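You operate a simulated robot arm through the tools that you are given. There is no shell and no other tool. Be economical: measure what you need, move in short steps, check, and stop when the job is done.

The job below is to be done with a simulated two-armed robot. You get a single attempt, and the scene is never put back.

## Task
Scoop the bowl up to 70 %, shut the cover and jog it once.
Fine: use the white scoop and the bin that the display names; scoop back. Set down upright: white scoop.

Only the result counts: the job must be done as asked and must still hold three seconds after the hand-in. Knocking over, shifting, dropping, spilling or breaking anything else fails it. Lids that push on must go on centred and level and be pressed home; caps that screw on are set level and turned clockwise until they are tight.

## Robot
Two 7-joint arms with fingered hands on one trunk, on a base that drives. Base frame: it is fixed to the floor where the robot stands at the start and does not move with it; the origin is under the middle of the robot, x ahead of it, y to its left, z up. Units: m, degrees, N and s.
The left shoulder is at the start at [0.021, 0.125, 1.453], the right one opposite. With the tool pointing down near the work surface each hand reaches from about 0.1 to 0.68 m from the robot's upright axis, wherever it stands, measured 20 degrees to its own side. Places, roughly: black bobbin (3x3x4 cm) [1, -0.6, 1.1]; clear cover [0.8, -0.5, 1.4]; feeder switch [1.1, 0.1, 0.9]; teal refill bin [0.6, -0.1, 0.9]; white scoop (8x6x18 cm) [0.5, 0.1, 0.8]; yellow refill bin [0.4, -0.1, 0.9]. Payload 4 kg a hand.
Tool frame (each hand has its own): the origin (TCP) lies between the finger pads and is the grasp point; the fingertips stand 0.029 m ahead of it; z points along the fingers, y is the line along which they close. Largest opening 0.1 m; the body of the gripper starts 0.034 m behind the TCP. The gripper is a hand of 5 fingers: y runs from the thumb to the fingers, the wrist lies at [-0.015, -0.105, -0.177] in the tool frame, and closing takes about 1.5 s.
Orientation is told as [roll, pitch, yaw] about the base's x, y, z axes, in that order, counted from this pose: with the fingers straight down and the wrist toward the robot, the tool's x, y and z point along [0, 1, 0], [1, 0, 0] and [0, 0, -1] of the base frame.

## Interface
- The arms move only by the tool arm_command. It takes "left_plan", "right_plan" or both (then of equal length, played together; a hand with none holds still); each is a list of rows, each a list of 6 numbers: the shift along the tool's x, y, z in cm, then the turn, a rotation vector about the tool's x, y, z in rad. In form: [[dx, dy, dz, rx, ry, rz], ...]. A call has 1 to 20 rows; each row is the pose to reach, as a shift and turn from the pose commanded when the call began, along the tool's axes at that moment. "left_grip" and "right_grip" are, for a hand that has rows, the finger opening in cm, from 0 to 10, set as the call begins (left out, the last holds). Each row takes 0.2 s and may step no farther than 0.05 m and 8.6 degrees from the row before; otherwise, or with a gripper value out of range, the whole call is refused. Where a pose cannot be reached the arm comes as near as it can. A force on the tool above 90 N (or 10 N above the force at the start of the call, whichever is more), or a blocked arm, ends the call early, and 0.2 s more pass. The fingers move at their own pace (about 0.045 m/s each) and stop on an object; they squeeze with about 33 N. The grip force told is the motor's: it shows also when the fingers shut on nothing. Time passes only in rows, and 0.2 s behind the last, so rows that repeat a pose let the fingers close. It gives the time, the measured TCP pose, the force on the tool (base axes), the opening and the grip force at its end, in the units of the frame above (readings bear some noise), with the torque about the TCP (base axes, N m) and any sound that the robot's microphone picked up, and new pictures: "views" is both (left out), scene, wrist or none (wrist: the cameras of the hands that moved).
- Cameras (640 x 400 px; columns grow to the right, rows downward): "scene" is now at [0.1208, -0.0142, 1.598]; the picture's right is [-0.14, -0.99, 0.00], its down [-0.42, 0.06, -0.91] and it looks along [0.90, -0.12, -0.42] (base axes); focal length 214 px, centre (320, 200). "left" rides on the left gripper at [-0.065, -0.086, -0.121] in its tool frame; the picture's right is [-0.76, -0.31, 0.58], its down [0.59, -0.70, 0.40] and it looks along [0.28, 0.64, 0.71] (tool axes); focal length 247 px, centre (320, 200). "right" rides on the right gripper at [0.066, -0.086, -0.121] in its tool frame; the picture's right is [-0.76, 0.31, -0.58], its down [-0.59, -0.70, 0.40] and it looks along [-0.28, 0.64, 0.71] (tool axes); focal length 247 px, centre (320, 200). There is no depth. A picture from a camera that has moved, and an enlarged one, comes with that camera's place and axes in the base frame and with its lens.
- move_column(by): slides the trunk up (or, below 0, down) by that many m; the arms and the scene camera ride with it, the base frame stays. It gives what a move gives, with no picture.
- roll_base(legs): drives the robot by 1 to 6 legs, each [ahead, turn to the left] in m and degrees, along the robot's own axes; the way and the turn of a leg run together, so that a leg with both is an arc; at most 1.5 m and 180 degrees a leg. The arms and the cameras ride along, it lands a little off, and it stops where it bumps. It gives what a move gives, and a new picture of the scene camera.
- set_fingers(index, middle, ring, little, thumb_bend, thumb_turn, hand): sets how far each is bent, from 0 (flat) to 1 (curled in); at 0.3 the hand is open as for a grip, at 0.7 the pads meet at the TCP. One left out holds its place. A second passes; each finger stops where it meets its share of the squeeze, and holds until it gets a number again. A gripper value or a shape takes the hand back. It gives what a move gives, with no picture; readings hold the bend of each and the force on index, middle, ring, little, thumb and palm. thumb_turn goes from beside the hand (0) to across from the fingers (1), as for a grip.
- set_grasp(shape, hand): the hand has 5 fingers and takes this shape, open, in about a second: jaw (thumb against the fingers, like two jaws); tri (thumb and two fingers); tip (a fingertip pinch); poke (one finger out to press); point (the index stretched); flat (the hand flat); cup (the hand cupped); fist (a fist). The gripper value then closes the fingers along that shape, each until it touches; the sizes above hold for jaw. It gives what a move gives, with no picture.
- aim_head(pan, tilt): turns the head with the scene camera to pan (to the left, within 80 degrees either way) and tilt (down, from -29 to 69), counted from straight ahead of the robot. It gives what a move gives, and a new picture of the scene camera.
- close_up(camera, box): a new picture of the part [left, top, right, bottom] of that camera's present view, enlarged. The clock stands still meanwhile.
- close_job(): hands the job in; it is judged then, once.

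Go step by step. Nothing tells you exact positions but the pictures and the camera data: compare them with the known pose of the tool, close in by small moves and look again before you grip or let go. The budget is 120 turns and 260 pictures, counting those below and the enlarged ones. Unless the task says otherwise, let go and move clear before handing in, and close with one line.

The tools are called after "Request:" as a command line: name --argument value ..., lists and objects as JSON in quotes. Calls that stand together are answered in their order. arm_command: Moves the arms, as the interface text tells. Its arguments: {"type":"object","properties":{"left_plan":{"type":"array"},"left_grip":{"type":"number"},"right_plan":{"type":"array"},"right_grip":{"type":"number"},"views":{"type":"string","enum":["both","scene","wrist","none"]}},"required":[]} The other tools are called the same way: move_column (by) slides the trunk up or down; set_grasp (shape, hand) gives the hand a shape; set_fingers (index, middle, ring, little, thumb_bend, thumb_turn, hand) moves the fingers one by one; roll_base (legs) drives the base; aim_head (pan, tilt) turns the head that bears the scene camera; close_up (camera, box) takes an enlarged picture of a part of a camera's view; close_job () hands the job in.

At the start:

```text
time_s: 0.0
left_ee_pos: [0.4935, 0.1571, 1.6145]
left_orientation: [0.1, 0.1, 0.0]
left_contact_force: [-0.3, -0.4, 0.1]
left_wrist_torque: [0.0, 0.0, 0.01]
left_finger_gap: 0.0996
left_gripper_force: 0.0
left_shape: jaw
left_bend: [0.3, 0.3, 0.3, 0.3, 0.3, 0.98]
left_finger forces: [0.0, 0.0, 0.1, 0.0, 0.0, 0.0]
right_ee_pos: [0.4511, -0.2726, 1.5419]
right_orientation: [0.1, 0.0, -0.1]
right_contact_force: [0.3, -0.8, -0.9]
right_wrist_torque: [0.02, -0.01, 0.01]
right_finger_gap: 0.1
right_gripper_force: 0.0
right_shape: jaw
right_bend: [0.3, 0.3, 0.3, 0.3, 0.3, 0.98]
right_finger forces: [0.0, 0.0, 0.0, 0.0, 0.1, 0.1]
trunk travel left (down, up): [-0.65, 0.097]
robot x, y, heading: [0.0004, -0.0023, -0.0]
head pan, tilt: [-7.9, 24.9]
```

scene: 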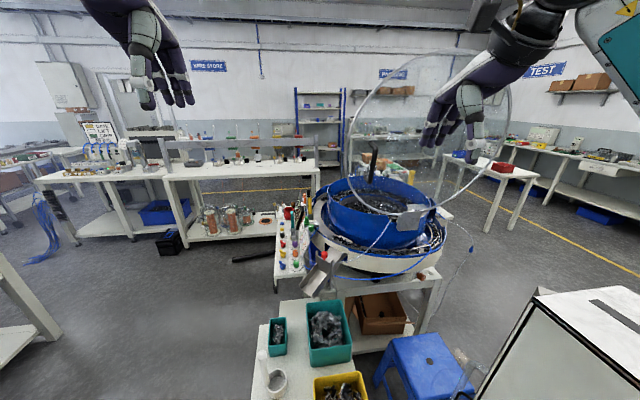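
right: 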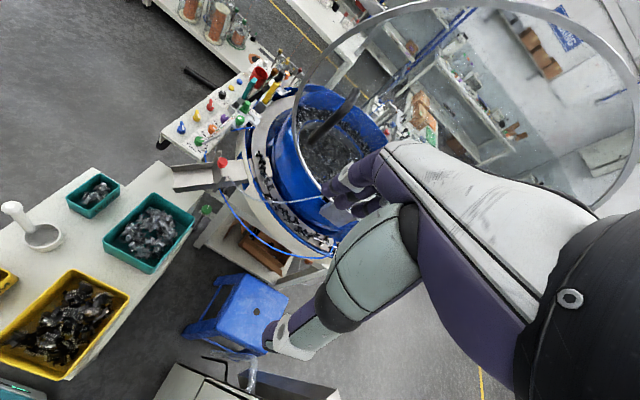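
left: 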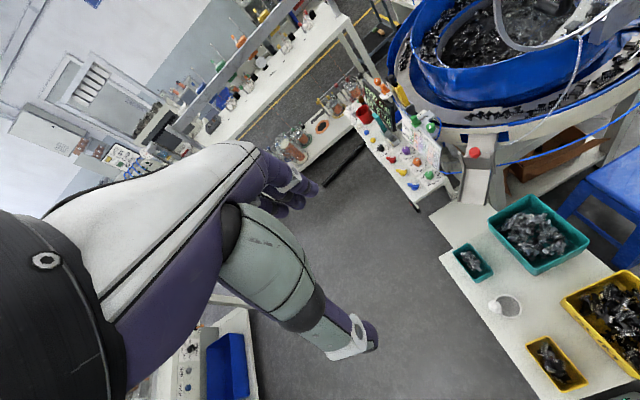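

I see the vibratory bowl feeder with its clear cover raised, and a table in front of it holding the refill bins and the white scoop. First I will look for the display and switch.

Request:
close_up --camera "scene" --box '[240, 150, 460, 290]'

Request:
close_up --camera "scene" --box '[240, 270, 440, 400]'

Request:
aim_head --pan -15 --tilt 50

```text
2.86 times, centred on (350, 220) of scene
camera zoom: at [0.1208, -0.0142, 1.598], right [-0.14, -0.99, 0.0], down [-0.42, 0.06, -0.91], along [0.9, -0.12, -0.42], focal length 613 px, centre (234, 143)
```

zoom: 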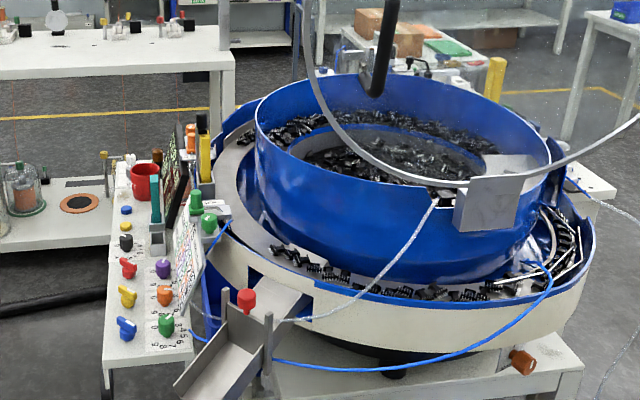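

```text
3.08 times, centred on (340, 335) of scene
camera zoom: at [0.1208, -0.0142, 1.598], right [-0.14, -0.99, 0.0], down [-0.42, 0.06, -0.91], along [0.9, -0.12, -0.42], focal length 660 px, centre (258, -215)
```

zoom: 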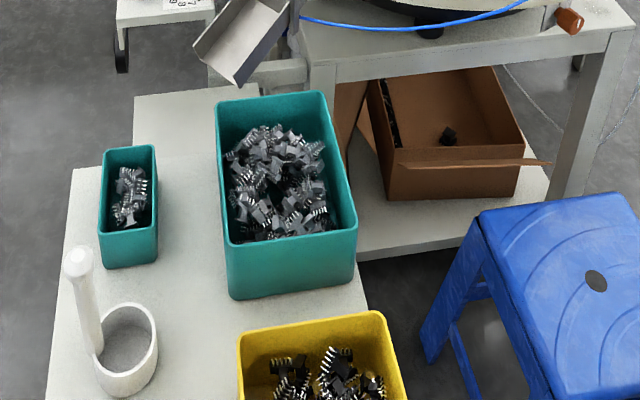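

```text
time_s: 0.9
left_ee_pos: [0.4931, 0.1584, 1.616]
left_orientation: [0.1, 0.2, 0.1]
left_contact_force: [-0.5, -0.1, 0.2]
left_wrist_torque: [0.0, -0.02, 0.0]
left_finger_gap: 0.0998
left_gripper_force: 0.0
left_shape: jaw
left_bend: [0.3, 0.3, 0.3, 0.3, 0.3, 0.98]
left_finger forces: [0.0, 0.0, 0.1, 0.1, 0.0, 0.1]
right_ee_pos: [0.4525, -0.2736, 1.5426]
right_orientation: [0.0, 0.0, 0.0]
right_contact_force: [0.3, -0.3, 0.0]
right_wrist_torque: [0.04, 0.0, 0.02]
right_finger_gap: 0.0995
right_gripper_force: 0.0
right_shape: jaw
right_bend: [0.3, 0.3, 0.3, 0.3, 0.3, 0.98]
right_finger forces: [0.0, 0.0, 0.0, 0.0, 0.0, 0.1]
trunk travel left (down, up): [-0.65, 0.097]
robot x, y, heading: [0.0025, 0.0005, 0.1]
head pan, tilt: [-15.0, 50.0]
camera scene: at [0.1039, -0.0215, 1.5604], right [-0.26, -0.97, 0.0], down [-0.74, 0.2, -0.64], along [0.62, -0.17, -0.77], focal length 214 px, centre (320, 200)
```

scene: 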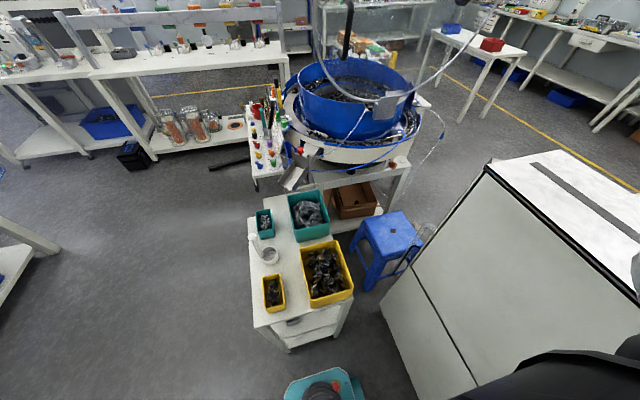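

The scoop looks like a ladle: a cup with an upright handle. I will zoom in on the panel beside the bowl, which may be the display.

Request:
close_up --camera "scene" --box '[240, 80, 310, 195]'

Request:
close_up --camera "left" --box '[340, 70, 500, 210]'

Request:
close_up --camera "right" --box '[140, 50, 330, 230]'

Request:
close_up --camera "scene" --box '[240, 180, 370, 350]'

```text
3.48 times, centred on (275, 138) of scene
camera zoom: at [0.1039, -0.0215, 1.5604], right [-0.26, -0.97, 0.0], down [-0.74, 0.2, -0.64], along [0.62, -0.17, -0.77], focal length 746 px, centre (476, 417)
```

zoom: 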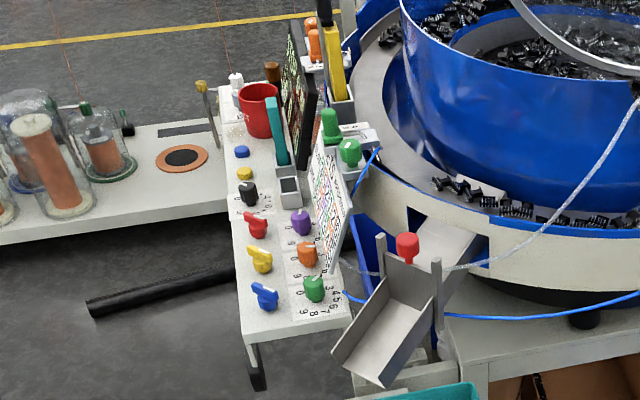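

```text
2.86 times, centred on (420, 140) of left
camera zoom: at [0.4076, 0.0917, 1.7368], right [-0.31, -0.76, -0.58], down [-0.7, 0.59, -0.4], along [0.64, 0.28, -0.71], focal length 706 px, centre (34, 371)
```

zoom: 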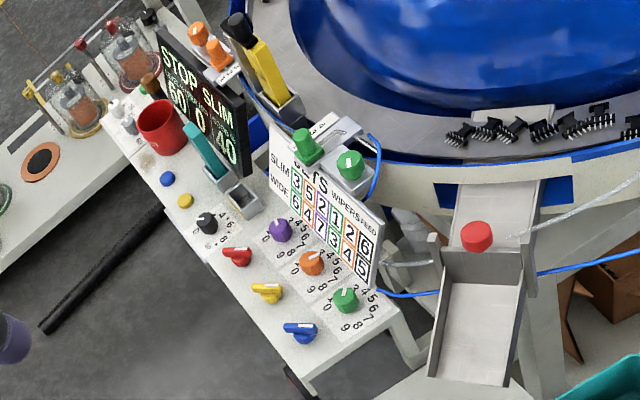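

```text
2.22 times, centred on (235, 140) of right
camera zoom: at [0.3654, -0.2078, 1.6626], right [0.31, -0.76, 0.58], down [-0.7, -0.59, -0.4], along [0.64, -0.28, -0.71], focal length 549 px, centre (509, 333)
```

zoom: 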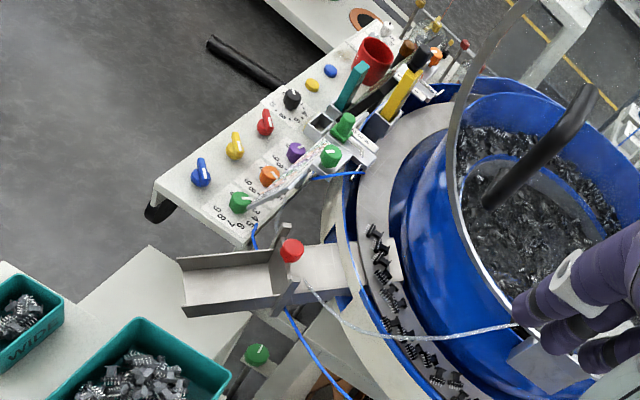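

```text
2.35 times, centred on (305, 265) of scene
camera zoom: at [0.1039, -0.0215, 1.5604], right [-0.26, -0.97, 0.0], down [-0.74, 0.2, -0.64], along [0.62, -0.17, -0.77], focal length 505 px, centre (355, 47)
```

zoom: 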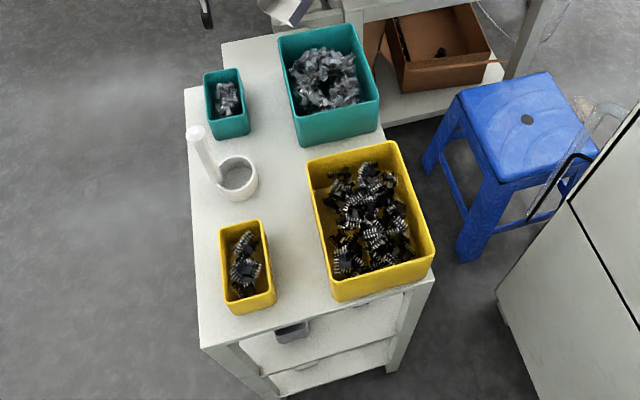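

The display reads "STOP SLIM" with some numbers. I will zoom further on it and on the bins' labels.

Request:
close_up --camera "left" --box '[370, 75, 410, 115]'

Request:
close_up --camera "right" --box '[0, 160, 200, 385]'

Request:
close_up --camera "left" --box '[430, 190, 640, 395]'

Request:
close_up --camera "right" --box '[245, 60, 400, 200]'

```text
10.00 times, centred on (390, 95) of left
camera zoom: at [0.4076, 0.0917, 1.7368], right [-0.31, -0.76, -0.58], down [-0.7, 0.59, -0.4], along [0.64, 0.28, -0.71], focal length 2470 px, centre (-380, 1250)
```

zoom: 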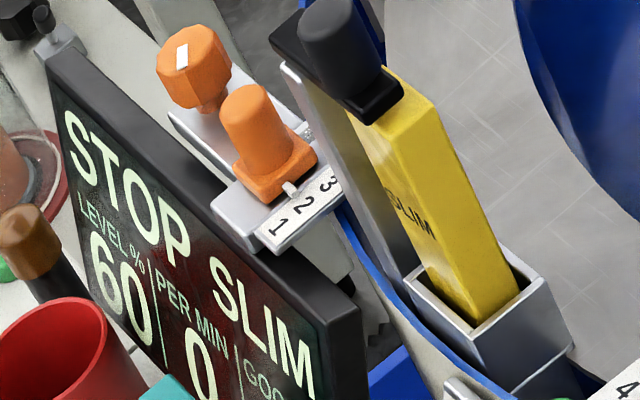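

```text
1.78 times, centred on (100, 272) of right
camera zoom: at [0.3654, -0.2078, 1.6626], right [0.31, -0.76, 0.58], down [-0.7, -0.59, -0.4], along [0.64, -0.28, -0.71], focal length 439 px, centre (711, 71)
```

zoom: 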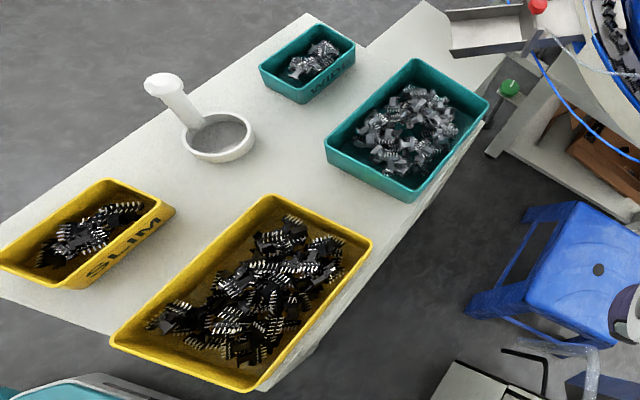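

```text
1.95 times, centred on (535, 292) of left
camera zoom: at [0.4076, 0.0917, 1.7368], right [-0.31, -0.76, -0.58], down [-0.7, 0.59, -0.4], along [0.64, 0.28, -0.71], focal length 482 px, centre (-100, 20)
```

zoom: 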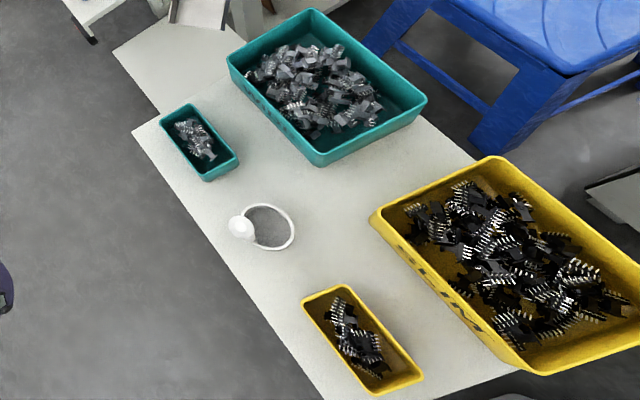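

```text
2.86 times, centred on (322, 130) of right
camera zoom: at [0.3654, -0.2078, 1.6626], right [0.31, -0.76, 0.58], down [-0.7, -0.59, -0.4], along [0.64, -0.28, -0.71], focal length 706 px, centre (313, 400)
```

zoom: 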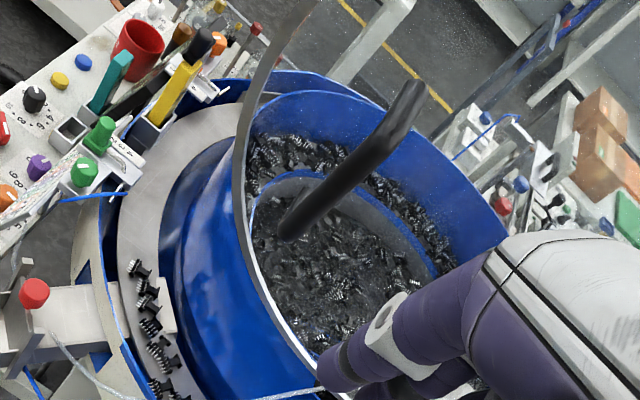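

The display names SLIM, so the yellow bin, with the level at 60 %. Next I will look at the switches and the cover.

Request:
close_up --camera "left" --box '[385, 90, 435, 135]'

Request:
close_up --camera "left" --box '[365, 100, 425, 145]'

Request:
close_up --camera "left" --box '[380, 130, 480, 195]'

Request:
aim_head --pan -25 --tilt 15

```text
8.89 times, centred on (410, 112) of left
camera zoom: at [0.4076, 0.0917, 1.7368], right [-0.31, -0.76, -0.58], down [-0.7, 0.59, -0.4], along [0.64, 0.28, -0.71], focal length 2195 px, centre (-480, 978)
```

zoom: 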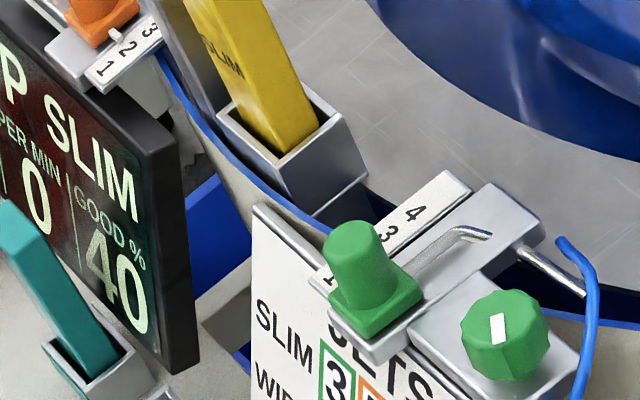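

```text
8.89 times, centred on (395, 122) of left
camera zoom: at [0.4076, 0.0917, 1.7368], right [-0.31, -0.76, -0.58], down [-0.7, 0.59, -0.4], along [0.64, 0.28, -0.71], focal length 2195 px, centre (-347, 889)
```

zoom: 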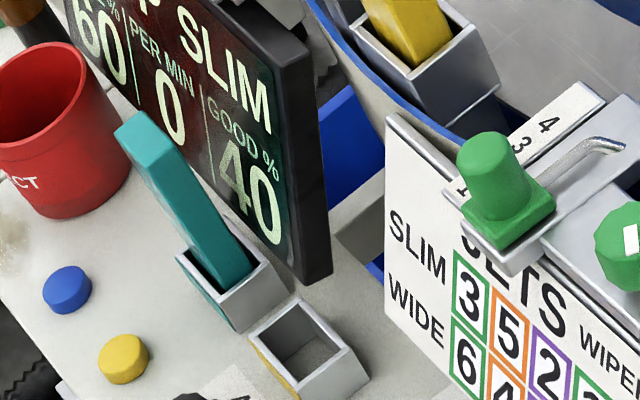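

```text
6.15 times, centred on (430, 162) of left
camera zoom: at [0.4076, 0.0917, 1.7368], right [-0.31, -0.76, -0.58], down [-0.7, 0.59, -0.4], along [0.64, 0.28, -0.71], focal length 1520 px, centre (-357, 431)
```

zoom: 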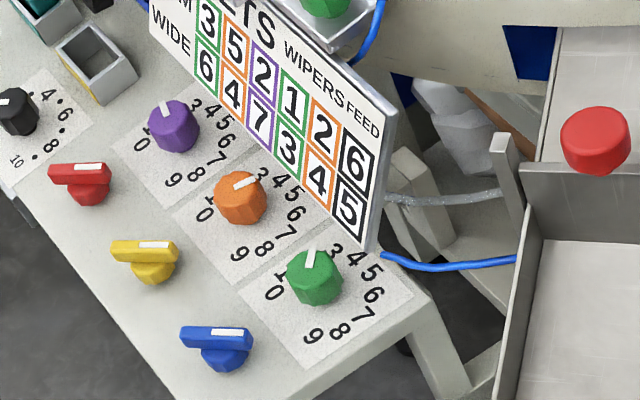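

```text
time_s: 1.9
left_ee_pos: [0.4928, 0.1582, 1.6147]
left_orientation: [0.0, 0.1, 0.0]
left_contact_force: [-0.5, -0.4, -0.4]
left_wrist_torque: [-0.03, -0.01, 0.0]
left_finger_gap: 0.0999
left_gripper_force: 0.1
left_shape: jaw
left_bend: [0.3, 0.3, 0.3, 0.3, 0.3, 0.98]
left_finger forces: [0.0, 0.0, 0.0, 0.1, 0.0, 0.1]
right_ee_pos: [0.4533, -0.2747, 1.5424]
right_orientation: [0.0, 0.0, 0.0]
right_contact_force: [-0.2, -0.2, -0.1]
right_wrist_torque: [-0.01, 0.04, -0.01]
right_finger_gap: 0.1
right_gripper_force: 0.0
right_shape: jaw
right_bend: [0.3, 0.3, 0.3, 0.3, 0.3, 0.98]
right_finger forces: [0.0, 0.0, 0.0, 0.0, 0.0, 0.0]
trunk travel left (down, up): [-0.65, 0.097]
robot x, y, heading: [-0.0033, 0.0022, 0.2]
head pan, tilt: [-25.0, 15.0]
camera scene: at [0.1142, -0.0411, 1.614], right [-0.42, -0.91, 0.0], down [-0.24, 0.11, -0.97], along [0.88, -0.41, -0.26], focal length 214 px, centre (320, 200)
```

scene: 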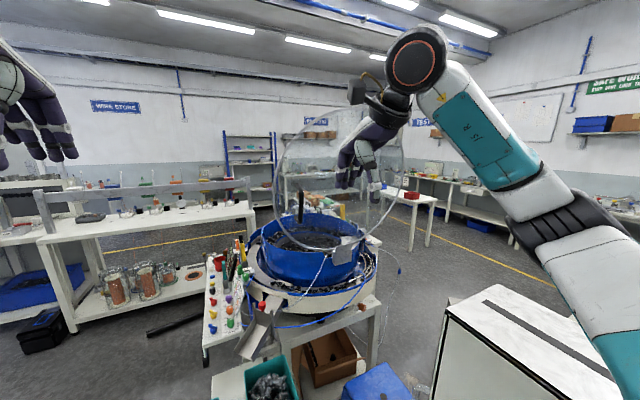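

The switches are on the panel at left of the bowl (red lever near [1.1, 0.06, 0.88]), and the cover stands open on the bowl's near side. I will drive round to the table's left side for a proper look.

Request:
roll_base --legs '[[0, 90], [0.52, 0], [0, -90], [0.5, 0]]'

Request:
aim_head --pan -45 --tilt 35

```text
time_s: 4.5
left_ee_pos: [0.2356, 0.4647, 1.6156]
left_orientation: [-0.2, 0.0, 45.1]
left_contact_force: [-0.8, 0.5, -0.2]
left_wrist_torque: [-0.02, -0.04, -0.01]
left_finger_gap: 0.0999
left_gripper_force: 0.0
left_shape: jaw
left_bend: [0.3, 0.3, 0.3, 0.3, 0.3, 0.98]
left_finger forces: [0.0, 0.0, 0.0, 0.0, 0.0, 0.1]
right_ee_pos: [0.5121, 0.1318, 1.5418]
right_orientation: [-0.1, 0.1, 45.1]
right_contact_force: [0.6, 0.9, -0.5]
right_wrist_torque: [-0.02, -0.06, -0.03]
right_finger_gap: 0.0998
right_gripper_force: 0.1
right_shape: jaw
right_bend: [0.3, 0.3, 0.3, 0.3, 0.3, 0.98]
right_finger forces: [0.0, 0.0, 0.0, 0.0, 0.0, 0.1]
trunk travel left (down, up): [-0.65, 0.097]
robot x, y, heading: [0.0012, -0.0025, 45.0]
head pan, tilt: [-25.0, 15.0]
stopped in leg 1: the robot was blocked; the commanded pose is now the measured one
camera scene: at [0.1088, 0.0531, 1.6141], right [0.34, -0.94, 0.0], down [-0.24, -0.09, -0.97], along [0.91, 0.33, -0.26], focal length 214 px, centre (320, 200)
```

scene: 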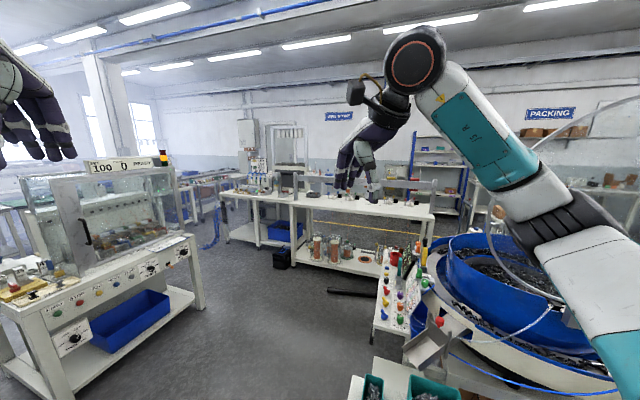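

```text
time_s: 5.3
left_ee_pos: [0.2371, 0.4612, 1.6165]
left_orientation: [-0.2, 0.0, 45.1]
left_contact_force: [-0.3, -0.6, -0.4]
left_wrist_torque: [0.02, 0.02, 0.02]
left_finger_gap: 0.0997
left_gripper_force: 0.0
left_shape: jaw
left_bend: [0.3, 0.3, 0.3, 0.3, 0.3, 0.98]
left_finger forces: [0.1, 0.0, 0.1, 0.0, 0.1, 0.0]
right_ee_pos: [0.5138, 0.1291, 1.541]
right_orientation: [0.0, 0.1, 45.2]
right_contact_force: [0.0, -0.5, 0.8]
right_wrist_torque: [-0.02, 0.01, 0.01]
right_finger_gap: 0.0996
right_gripper_force: 0.1
right_shape: jaw
right_bend: [0.3, 0.3, 0.3, 0.3, 0.3, 0.98]
right_finger forces: [0.0, 0.1, 0.0, 0.0, 0.1, 0.0]
trunk travel left (down, up): [-0.65, 0.097]
robot x, y, heading: [0.0004, 0.0018, 45.0]
head pan, tilt: [-45.0, 35.0]
camera scene: at [0.111, 0.0183, 1.5822], right [0.0, -1.0, 0.0], down [-0.57, 0.0, -0.82], along [0.82, 0.0, -0.57], focal length 214 px, centre (320, 200)
```

scene: 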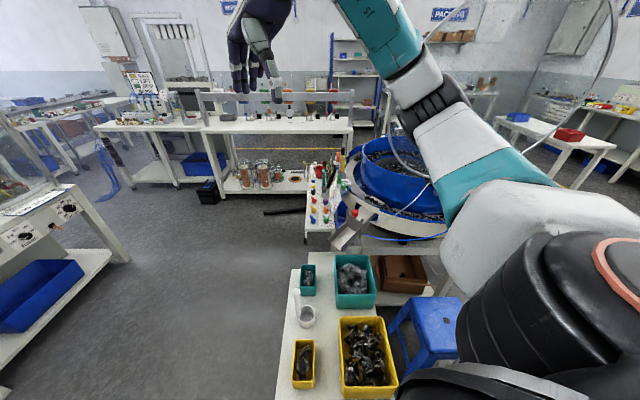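

Turning bumped something, probably the base corner against the table. I will turn back, reverse a little, then turn.

Request:
roll_base --legs '[[0, -45], [-0.25, 0], [0, 90], [0.55, 0], [0, -90], [0.6, 0]]'

```text
time_s: 11.8
left_ee_pos: [-0.1171, 0.5163, 1.6155]
left_orientation: [0.3, 0.1, 58.4]
left_contact_force: [0.7, 0.8, -1.1]
left_wrist_torque: [-0.04, -0.02, 0.0]
left_finger_gap: 0.0998
left_gripper_force: 0.1
left_shape: jaw
left_bend: [0.3, 0.3, 0.3, 0.3, 0.3, 0.98]
left_finger forces: [0.0, 0.0, 0.0, 0.1, 0.1, 0.0]
right_ee_pos: [0.231, 0.2567, 1.5402]
right_orientation: [0.0, 0.0, 58.2]
right_contact_force: [0.0, 0.9, -0.8]
right_wrist_torque: [-0.01, -0.07, -0.01]
right_finger_gap: 0.1
right_gripper_force: 0.0
right_shape: jaw
right_bend: [0.3, 0.3, 0.3, 0.3, 0.3, 0.98]
right_finger forces: [0.1, 0.0, 0.1, 0.0, 0.0, 0.0]
trunk travel left (down, up): [-0.65, 0.097]
robot x, y, heading: [-0.2397, 0.0132, 49.9]
head pan, tilt: [-45.0, 35.0]
stopped in leg 3: the robot was blocked; the commanded pose is now the measured one
camera scene: at [-0.1313, 0.0402, 1.582], right [0.08, -1.0, 0.0], down [-0.57, -0.05, -0.82], along [0.82, 0.07, -0.57], focal length 214 px, centre (320, 200)
```

scene: 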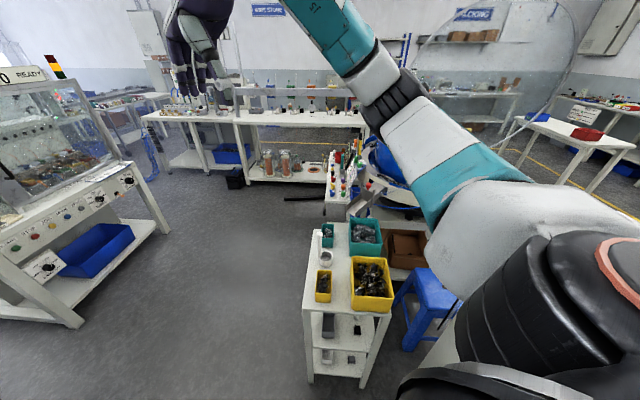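

Blocked again; I need to see what the base is touching. I look right and left, tilted down.

Request:
aim_head --pan -80 --tilt 65

Request:
aim_head --pan 60 --tilt 60

```text
time_s: 12.8
left_ee_pos: [-0.1167, 0.516, 1.6149]
left_orientation: [0.3, 0.0, 58.4]
left_contact_force: [-0.8, 0.6, 0.9]
left_wrist_torque: [-0.04, 0.0, 0.01]
left_finger_gap: 0.0999
left_gripper_force: 0.0
left_shape: jaw
left_bend: [0.3, 0.3, 0.3, 0.3, 0.3, 0.98]
left_finger forces: [0.0, 0.0, 0.0, 0.1, 0.0, 0.0]
right_ee_pos: [0.2313, 0.2546, 1.5414]
right_orientation: [0.0, 0.1, 58.1]
right_contact_force: [-0.1, 0.3, -0.4]
right_wrist_torque: [-0.02, 0.01, -0.03]
right_finger_gap: 0.1
right_gripper_force: 0.1
right_shape: jaw
right_bend: [0.3, 0.3, 0.3, 0.3, 0.3, 0.98]
right_finger forces: [0.0, 0.0, 0.0, 0.1, 0.0, 0.0]
trunk travel left (down, up): [-0.65, 0.097]
robot x, y, heading: [-0.2386, 0.0144, 49.6]
head pan, tilt: [-80.0, 65.0]
camera scene: at [-0.1664, 0.0014, 1.5423], right [-0.5, -0.86, 0.0], down [-0.78, 0.46, -0.42], along [0.37, -0.21, -0.91], focal length 214 px, centre (320, 200)
```

scene: 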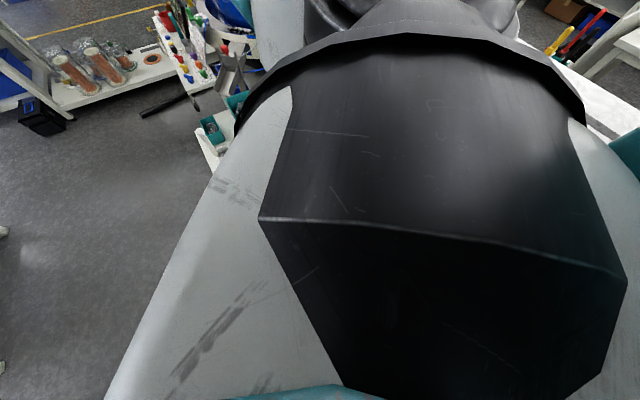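

```text
time_s: 15.0
left_ee_pos: [-0.1181, 0.5158, 1.6162]
left_orientation: [0.3, 0.0, 58.3]
left_contact_force: [0.6, -0.1, 0.4]
left_wrist_torque: [0.02, 0.0, 0.02]
left_finger_gap: 0.0998
left_gripper_force: 0.1
left_shape: jaw
left_bend: [0.3, 0.3, 0.3, 0.3, 0.3, 0.98]
left_finger forces: [0.0, 0.0, 0.1, 0.0, 0.0, 0.1]
right_ee_pos: [0.2302, 0.2566, 1.5424]
right_orientation: [0.0, 0.2, 58.1]
right_contact_force: [-0.3, -0.3, 0.0]
right_wrist_torque: [0.03, -0.01, -0.03]
right_finger_gap: 0.1
right_gripper_force: 0.0
right_shape: jaw
right_bend: [0.3, 0.3, 0.3, 0.3, 0.3, 0.98]
right_finger forces: [0.0, 0.0, 0.0, 0.1, 0.0, 0.1]
trunk travel left (down, up): [-0.65, 0.097]
robot x, y, heading: [-0.2363, 0.0125, 49.7]
head pan, tilt: [60.0, 60.0]
camera scene: at [-0.2417, 0.095, 1.5478], right [0.94, 0.34, 0.0], down [0.29, -0.82, -0.5], along [-0.17, 0.47, -0.87], focal length 214 px, centre (320, 200)
```

scene: 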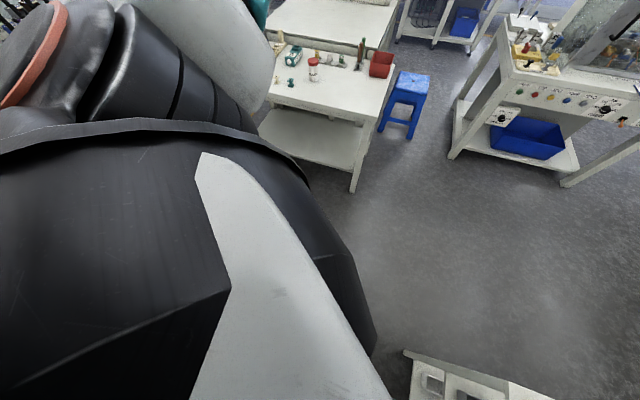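

The floor to the front-left is clear, so I will edge forward on this heading and continue turning left from there.

Request:
roll_base --legs '[[0.2, 0], [0, 25], [0.35, 0]]'

```text
time_s: 19.8
left_ee_pos: [-0.1174, 1.0088, 1.6162]
left_orientation: [0.3, 0.0, 83.2]
left_contact_force: [-0.1, 0.3, 0.4]
left_wrist_torque: [-0.02, -0.01, 0.01]
left_finger_gap: 0.1001
left_gripper_force: 0.1
left_shape: jaw
left_bend: [0.3, 0.3, 0.3, 0.3, 0.3, 0.98]
left_finger forces: [0.0, 0.0, 0.0, 0.1, 0.1, 0.1]
right_ee_pos: [0.3082, 0.9175, 1.5425]
right_orientation: [0.0, -0.1, 82.8]
right_contact_force: [-0.2, -0.8, 0.0]
right_wrist_torque: [-0.01, 0.0, 0.03]
right_finger_gap: 0.1001
right_gripper_force: 0.1
right_shape: jaw
right_bend: [0.3, 0.3, 0.3, 0.3, 0.3, 0.98]
right_finger forces: [0.0, 0.1, 0.0, 0.0, 0.0, 0.0]
trunk travel left (down, up): [-0.65, 0.097]
robot x, y, heading: [-0.0187, 0.5044, 74.7]
head pan, tilt: [60.0, 60.0]
camera scene: at [-0.0532, 0.5728, 1.5478], right [0.71, 0.7, 0.0], down [0.61, -0.62, -0.5], along [-0.35, 0.36, -0.87], focal length 214 px, centre (320, 200)
```

scene: 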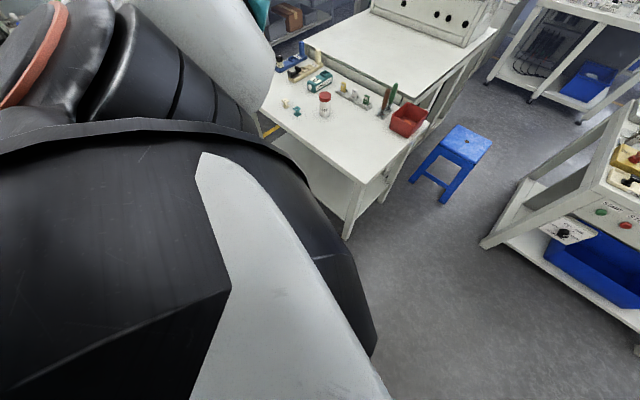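

Now at (-0.02, 0.50). I turn right and move ahead along the left side of the table, head facing the feeder.

Request:
roll_base --legs '[[0, -80], [0.5, 0]]'

Request:
aim_head --pan -40 --tilt 35

```text
time_s: 26.1
left_ee_pos: [0.9606, 0.6405, 1.6155]
left_orientation: [0.3, 0.0, 3.3]
left_contact_force: [0.1, 0.3, -0.8]
left_wrist_torque: [0.02, -0.01, -0.01]
left_finger_gap: 0.0999
left_gripper_force: 0.0
left_shape: jaw
left_bend: [0.3, 0.3, 0.3, 0.3, 0.3, 0.98]
left_finger forces: [0.0, 0.0, 0.0, 0.0, 0.1, 0.0]
right_ee_pos: [0.9473, 0.2054, 1.5409]
right_orientation: [-0.1, -0.1, 2.9]
right_contact_force: [0.4, 0.1, -0.8]
right_wrist_torque: [0.01, 0.0, 0.05]
right_finger_gap: 0.0997
right_gripper_force: 0.3
right_shape: jaw
right_bend: [0.3, 0.3, 0.3, 0.3, 0.3, 0.98]
right_finger forces: [0.1, 0.0, 0.1, 0.1, 0.0, 0.0]
trunk travel left (down, up): [-0.65, 0.097]
robot x, y, heading: [0.4782, 0.4519, -5.3]
head pan, tilt: [60.0, 60.0]
camera scene: at [0.5469, 0.5032, 1.5478], right [0.82, -0.58, 0.0], down [-0.5, -0.71, -0.5], along [0.29, 0.41, -0.87], focal length 214 px, centre (320, 200)
```

scene: 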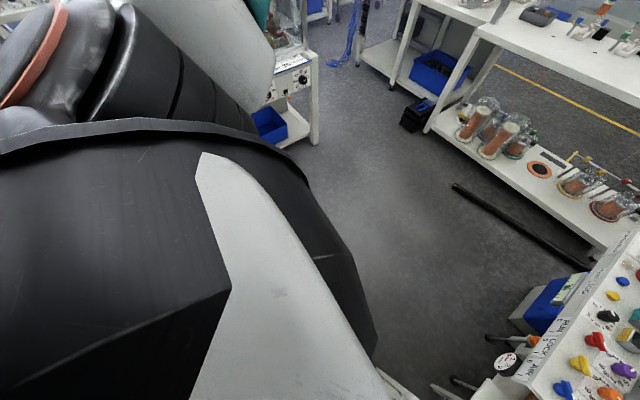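

```text
time_s: 27.9
left_ee_pos: [0.962, 0.6384, 1.6146]
left_orientation: [0.2, 0.0, 3.2]
left_contact_force: [0.1, -0.3, 0.4]
left_wrist_torque: [0.0, 0.01, 0.0]
left_finger_gap: 0.1
left_gripper_force: 0.0
left_shape: jaw
left_bend: [0.3, 0.3, 0.3, 0.3, 0.3, 0.98]
left_finger forces: [0.1, 0.1, 0.1, 0.0, 0.0, 0.1]
right_ee_pos: [0.9461, 0.2059, 1.5412]
right_orientation: [0.1, 0.0, 2.9]
right_contact_force: [0.3, 0.0, -0.2]
right_wrist_torque: [0.0, -0.02, 0.01]
right_finger_gap: 0.1001
right_gripper_force: 0.0
right_shape: jaw
right_bend: [0.3, 0.3, 0.3, 0.3, 0.3, 0.98]
right_finger forces: [0.1, 0.0, 0.1, 0.0, 0.0, 0.0]
trunk travel left (down, up): [-0.65, 0.097]
robot x, y, heading: [0.4773, 0.4573, -5.7]
head pan, tilt: [-40.0, 35.0]
camera scene: at [0.5704, 0.3861, 1.5821], right [-0.71, -0.7, 0.0], down [-0.4, 0.41, -0.82], along [0.58, -0.58, -0.57], focal length 214 px, centre (320, 200)
```

scene: 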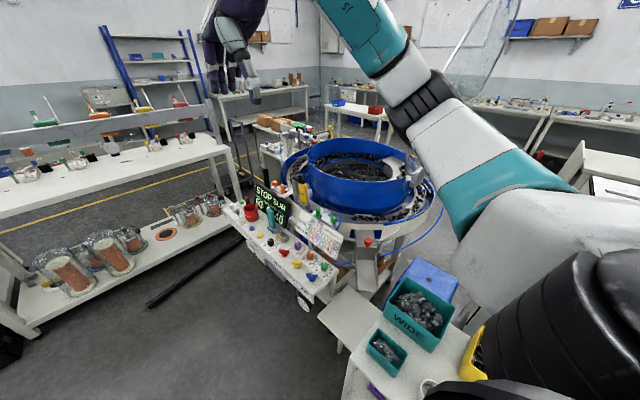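

The panel's front edge has labels. I will zoom on those, the bowl and the cover, using this and the wrist cameras.

Request:
close_up --camera "scene" --box '[220, 180, 350, 310]'

Request:
close_up --camera "scene" --box '[270, 110, 450, 280]'

Request:
arm_command --right_plan '[[0, 0, 0, 0, 0, 0]]' --views "wrist"

```text
3.08 times, centred on (285, 245) of scene
camera zoom: at [0.5704, 0.3861, 1.5821], right [-0.71, -0.7, 0.0], down [-0.4, 0.41, -0.82], along [0.58, -0.58, -0.57], focal length 660 px, centre (428, 62)
```

zoom: 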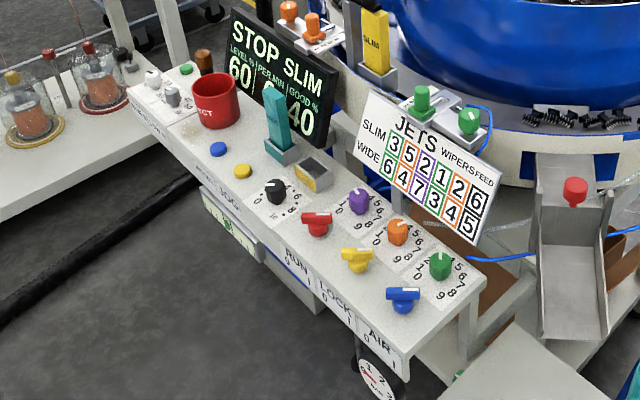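

```text
2.35 times, centred on (360, 195) of scene
camera zoom: at [0.5704, 0.3861, 1.5821], right [-0.71, -0.7, 0.0], down [-0.4, 0.41, -0.82], along [0.58, -0.58, -0.57], focal length 505 px, centre (226, 212)
```

zoom: 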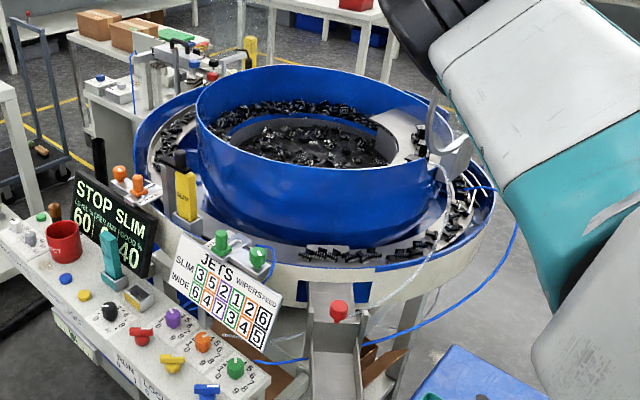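

```text
time_s: 28.3
left_ee_pos: [0.9621, 0.6403, 1.6157]
left_orientation: [0.3, 0.0, 3.3]
left_contact_force: [-0.5, 0.5, -0.6]
left_wrist_torque: [-0.02, -0.01, 0.01]
left_finger_gap: 0.1
left_gripper_force: 0.0
left_shape: jaw
left_bend: [0.3, 0.3, 0.3, 0.3, 0.3, 0.98]
left_finger forces: [0.1, 0.1, 0.1, 0.0, 0.0, 0.0]
right_ee_pos: [0.9455, 0.2058, 1.541]
right_orientation: [0.1, 0.0, 2.9]
right_contact_force: [0.2, -0.5, 0.6]
right_wrist_torque: [-0.01, -0.01, 0.0]
right_finger_gap: 0.0999
right_gripper_force: 0.0
right_shape: jaw
right_bend: [0.3, 0.3, 0.3, 0.3, 0.3, 0.98]
right_finger forces: [0.0, 0.1, 0.0, 0.1, 0.0, 0.0]
trunk travel left (down, up): [-0.65, 0.097]
robot x, y, heading: [0.4808, 0.4536, -5.4]
head pan, tilt: [-40.0, 35.0]
camera right: at [0.8566, 0.2668, 1.6623], right [0.35, -0.74, 0.58], down [-0.67, -0.62, -0.4], along [0.65, -0.25, -0.71], focal length 247 px, centre (320, 200)
```

right: 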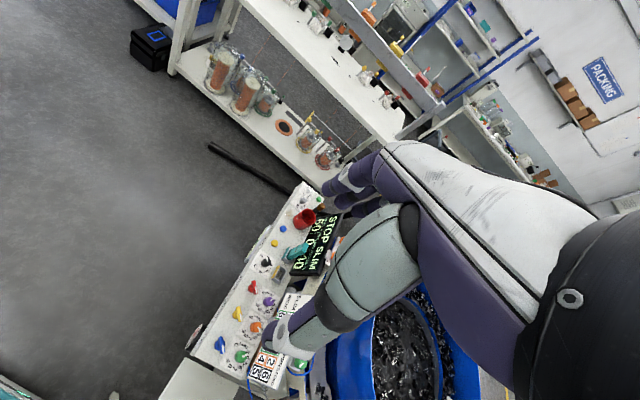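

Labels: RUN (red), LOCK (yellow), AIR (blue). The two small buttons have text beneath; zoom to find JOG.

Request:
close_up --camera "scene" --box '[225, 205, 290, 270]'

Request:
close_up --camera "scene" --box '[265, 230, 345, 315]'

Request:
aim_head --pan -55 --tilt 0

```text
6.15 times, centred on (258, 238) of scene
camera zoom: at [0.5703, 0.3861, 1.5821], right [-0.71, -0.7, 0.0], down [-0.4, 0.41, -0.82], along [0.57, -0.58, -0.57], focal length 1320 px, centre (705, -31)
```

zoom: 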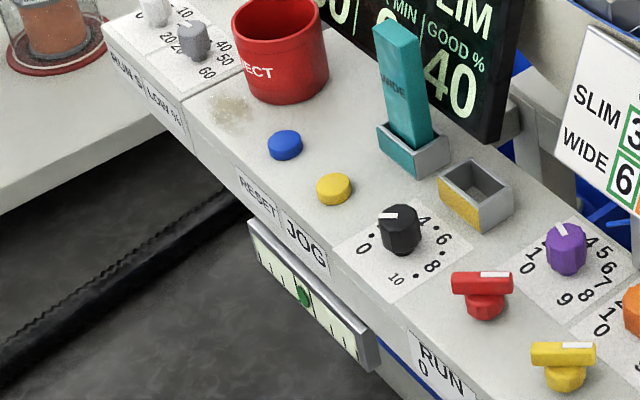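

```text
4.71 times, centred on (305, 272) of scene
camera zoom: at [0.5703, 0.3861, 1.5821], right [-0.71, -0.7, 0.0], down [-0.4, 0.41, -0.82], along [0.57, -0.58, -0.57], focal length 1009 px, centre (391, -141)
```

zoom: 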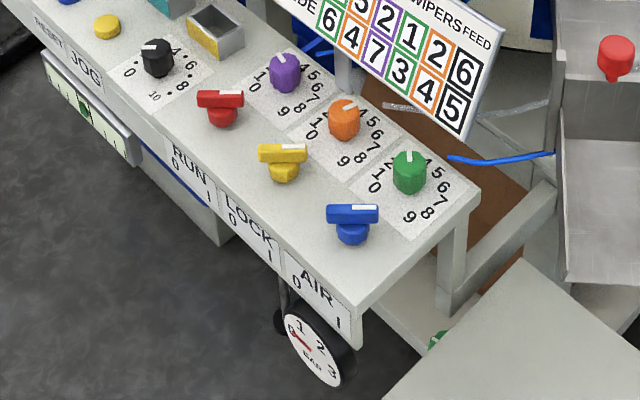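

```text
time_s: 29.3
left_ee_pos: [0.9608, 0.6396, 1.6162]
left_orientation: [0.3, -0.1, 3.3]
left_contact_force: [-1.1, 0.2, 0.1]
left_wrist_torque: [0.02, -0.01, -0.01]
left_finger_gap: 0.1
left_gripper_force: 0.0
left_shape: jaw
left_bend: [0.3, 0.3, 0.3, 0.3, 0.3, 0.98]
left_finger forces: [0.0, 0.0, 0.0, 0.0, 0.0, 0.0]
right_ee_pos: [0.9465, 0.2066, 1.5419]
right_orientation: [0.0, 0.0, 2.9]
right_contact_force: [-0.6, 0.4, -0.3]
right_wrist_torque: [0.02, -0.01, 0.01]
right_finger_gap: 0.1001
right_gripper_force: 0.0
right_shape: jaw
right_bend: [0.3, 0.3, 0.3, 0.3, 0.3, 0.98]
right_finger forces: [0.1, 0.0, 0.0, 0.0, 0.0, 0.0]
trunk travel left (down, up): [-0.65, 0.097]
robot x, y, heading: [0.4798, 0.4504, -5.4]
head pan, tilt: [-55.0, 0.0]
camera scene: at [0.553, 0.3705, 1.6382], right [-0.87, -0.49, 0.0], down [0.0, 0.0, -1.0], along [0.49, -0.87, 0.0], focal length 214 px, centre (320, 200)
```

scene: 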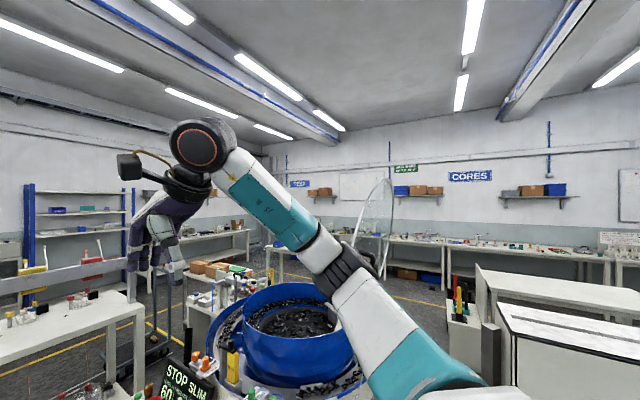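

The yellow button is JOG (about [1.29, 0.06, 0.87]); red is RUN, yellow lever LOCK and blue AIR, which stay as they are. The bowl rim centre works out at about [1.14, -0.48, 1.10], radius 0.27. I will turn to face the table and feeder.

Request:
roll_base --legs '[[0, -60]]'

Request:
aim_head --pan 0 --tilt 45

```text
time_s: 32.3
left_ee_pos: [0.8842, 0.1297, 1.6159]
left_orientation: [0.3, 0.0, -56.5]
left_contact_force: [0.6, 0.8, 0.5]
left_wrist_torque: [0.01, 0.01, 0.03]
left_finger_gap: 0.0998
left_gripper_force: 0.0
left_shape: jaw
left_bend: [0.3, 0.3, 0.3, 0.3, 0.3, 0.98]
left_finger forces: [0.0, 0.0, 0.0, 0.0, 0.1, 0.0]
right_ee_pos: [0.502, -0.0756, 1.5413]
right_orientation: [0.0, 0.0, -56.9]
right_contact_force: [0.4, 0.5, -0.2]
right_wrist_torque: [-0.01, -0.01, 0.02]
right_finger_gap: 0.1001
right_gripper_force: 0.1
right_shape: jaw
right_bend: [0.3, 0.3, 0.3, 0.3, 0.3, 0.98]
right_finger forces: [0.0, 0.0, 0.0, 0.0, 0.0, 0.0]
trunk travel left (down, up): [-0.65, 0.097]
robot x, y, heading: [0.478, 0.455, -65.3]
head pan, tilt: [-55.0, 0.0]
camera scene: at [0.4474, 0.3488, 1.6382], right [-0.86, 0.5, 0.0], down [0.0, 0.0, -1.0], along [-0.5, -0.86, 0.0], focal length 214 px, centre (320, 200)
```

scene: 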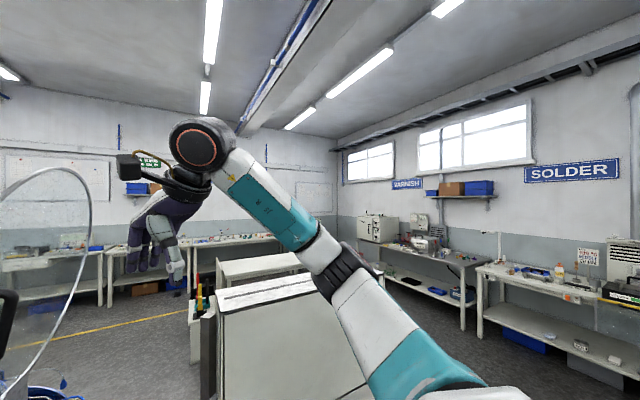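

```text
time_s: 33.6
left_ee_pos: [0.8837, 0.13, 1.6164]
left_orientation: [0.4, 0.1, -56.5]
left_contact_force: [-0.6, 0.1, 0.2]
left_wrist_torque: [0.01, 0.04, 0.0]
left_finger_gap: 0.0999
left_gripper_force: 0.0
left_shape: jaw
left_bend: [0.3, 0.3, 0.3, 0.3, 0.3, 0.98]
left_finger forces: [0.0, 0.1, 0.0, 0.0, 0.1, 0.0]
right_ee_pos: [0.5005, -0.0759, 1.5415]
right_orientation: [0.0, 0.0, -57.0]
right_contact_force: [0.5, -0.5, 0.4]
right_wrist_torque: [0.03, 0.01, -0.03]
right_finger_gap: 0.0999
right_gripper_force: 0.0
right_shape: jaw
right_bend: [0.3, 0.3, 0.3, 0.3, 0.3, 0.98]
right_finger forces: [0.1, 0.0, 0.1, 0.0, 0.0, 0.1]
trunk travel left (down, up): [-0.65, 0.097]
robot x, y, heading: [0.4768, 0.4528, -65.5]
head pan, tilt: [0.0, 45.0]
camera scene: at [0.5268, 0.3527, 1.5673], right [-0.91, -0.42, 0.0], down [-0.29, 0.64, -0.71], along [0.3, -0.64, -0.71], focal length 214 px, centre (320, 200)
```

scene: 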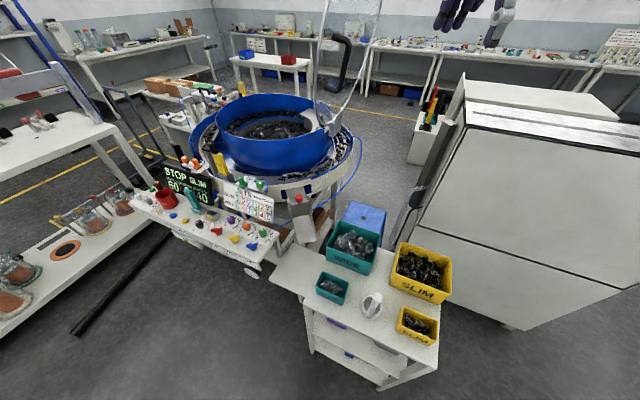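

Great view. I zoom in on the cover, on the table, and on the bowl.

Request:
close_up --camera "scene" --box '[250, 0, 410, 200]'

Request:
close_up --camera "scene" --box '[280, 220, 470, 360]'

Request:
aim_head --pan -5 --tilt 10

```text
2.00 times, centred on (330, 100) of scene
camera zoom: at [0.5268, 0.3527, 1.5673], right [-0.91, -0.42, 0.0], down [-0.29, 0.64, -0.71], along [0.3, -0.64, -0.71], focal length 429 px, centre (300, 400)
```

zoom: 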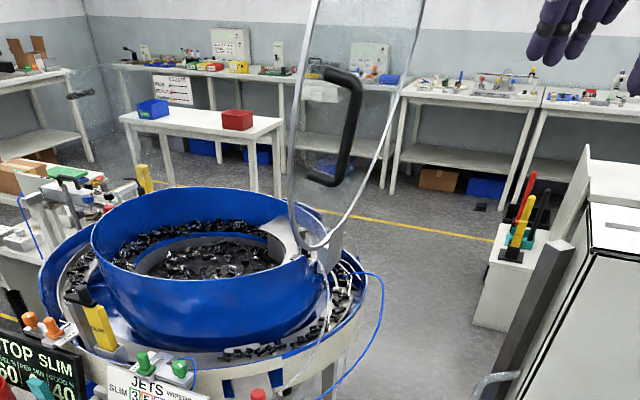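

```text
2.86 times, centred on (375, 290) of scene
camera zoom: at [0.5268, 0.3527, 1.5673], right [-0.91, -0.42, 0.0], down [-0.29, 0.64, -0.71], along [0.3, -0.64, -0.71], focal length 613 px, centre (163, -57)
```

zoom: 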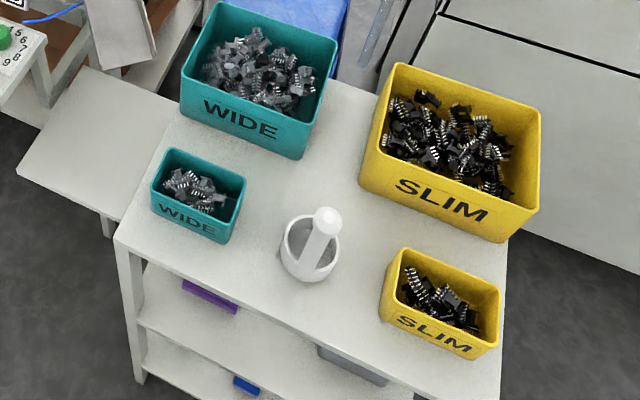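

```text
time_s: 34.6
left_ee_pos: [0.8847, 0.1301, 1.6145]
left_orientation: [0.3, 0.0, -56.6]
left_contact_force: [0.2, 0.3, 0.6]
left_wrist_torque: [0.0, -0.04, -0.02]
left_finger_gap: 0.1
left_gripper_force: 0.1
left_shape: jaw
left_bend: [0.3, 0.3, 0.3, 0.3, 0.3, 0.98]
left_finger forces: [0.0, 0.1, 0.1, 0.1, 0.0, 0.0]
right_ee_pos: [0.5004, -0.0762, 1.5421]
right_orientation: [0.0, 0.0, -56.9]
right_contact_force: [-1.0, 1.0, 0.3]
right_wrist_torque: [0.0, -0.01, 0.0]
right_finger_gap: 0.1001
right_gripper_force: 0.2
right_shape: jaw
right_bend: [0.3, 0.3, 0.3, 0.3, 0.3, 0.98]
right_finger forces: [0.0, 0.0, 0.1, 0.1, 0.0, 0.0]
trunk travel left (down, up): [-0.65, 0.097]
robot x, y, heading: [0.4781, 0.4529, -65.5]
head pan, tilt: [-5.0, 10.0]
camera scene: at [0.5242, 0.339, 1.6221], right [-0.94, -0.34, 0.0], down [-0.06, 0.16, -0.98], along [0.33, -0.93, -0.17], focal length 214 px, centre (320, 200)
```

scene: 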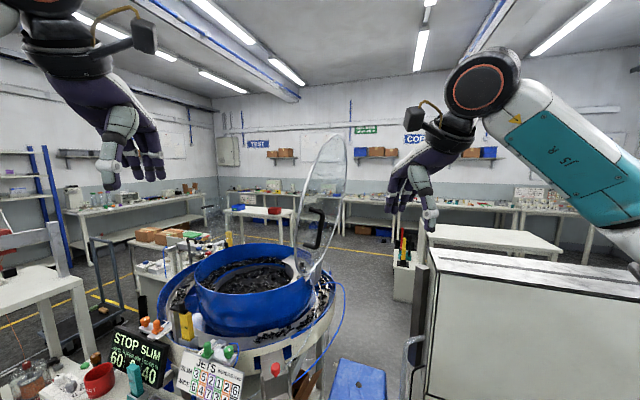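

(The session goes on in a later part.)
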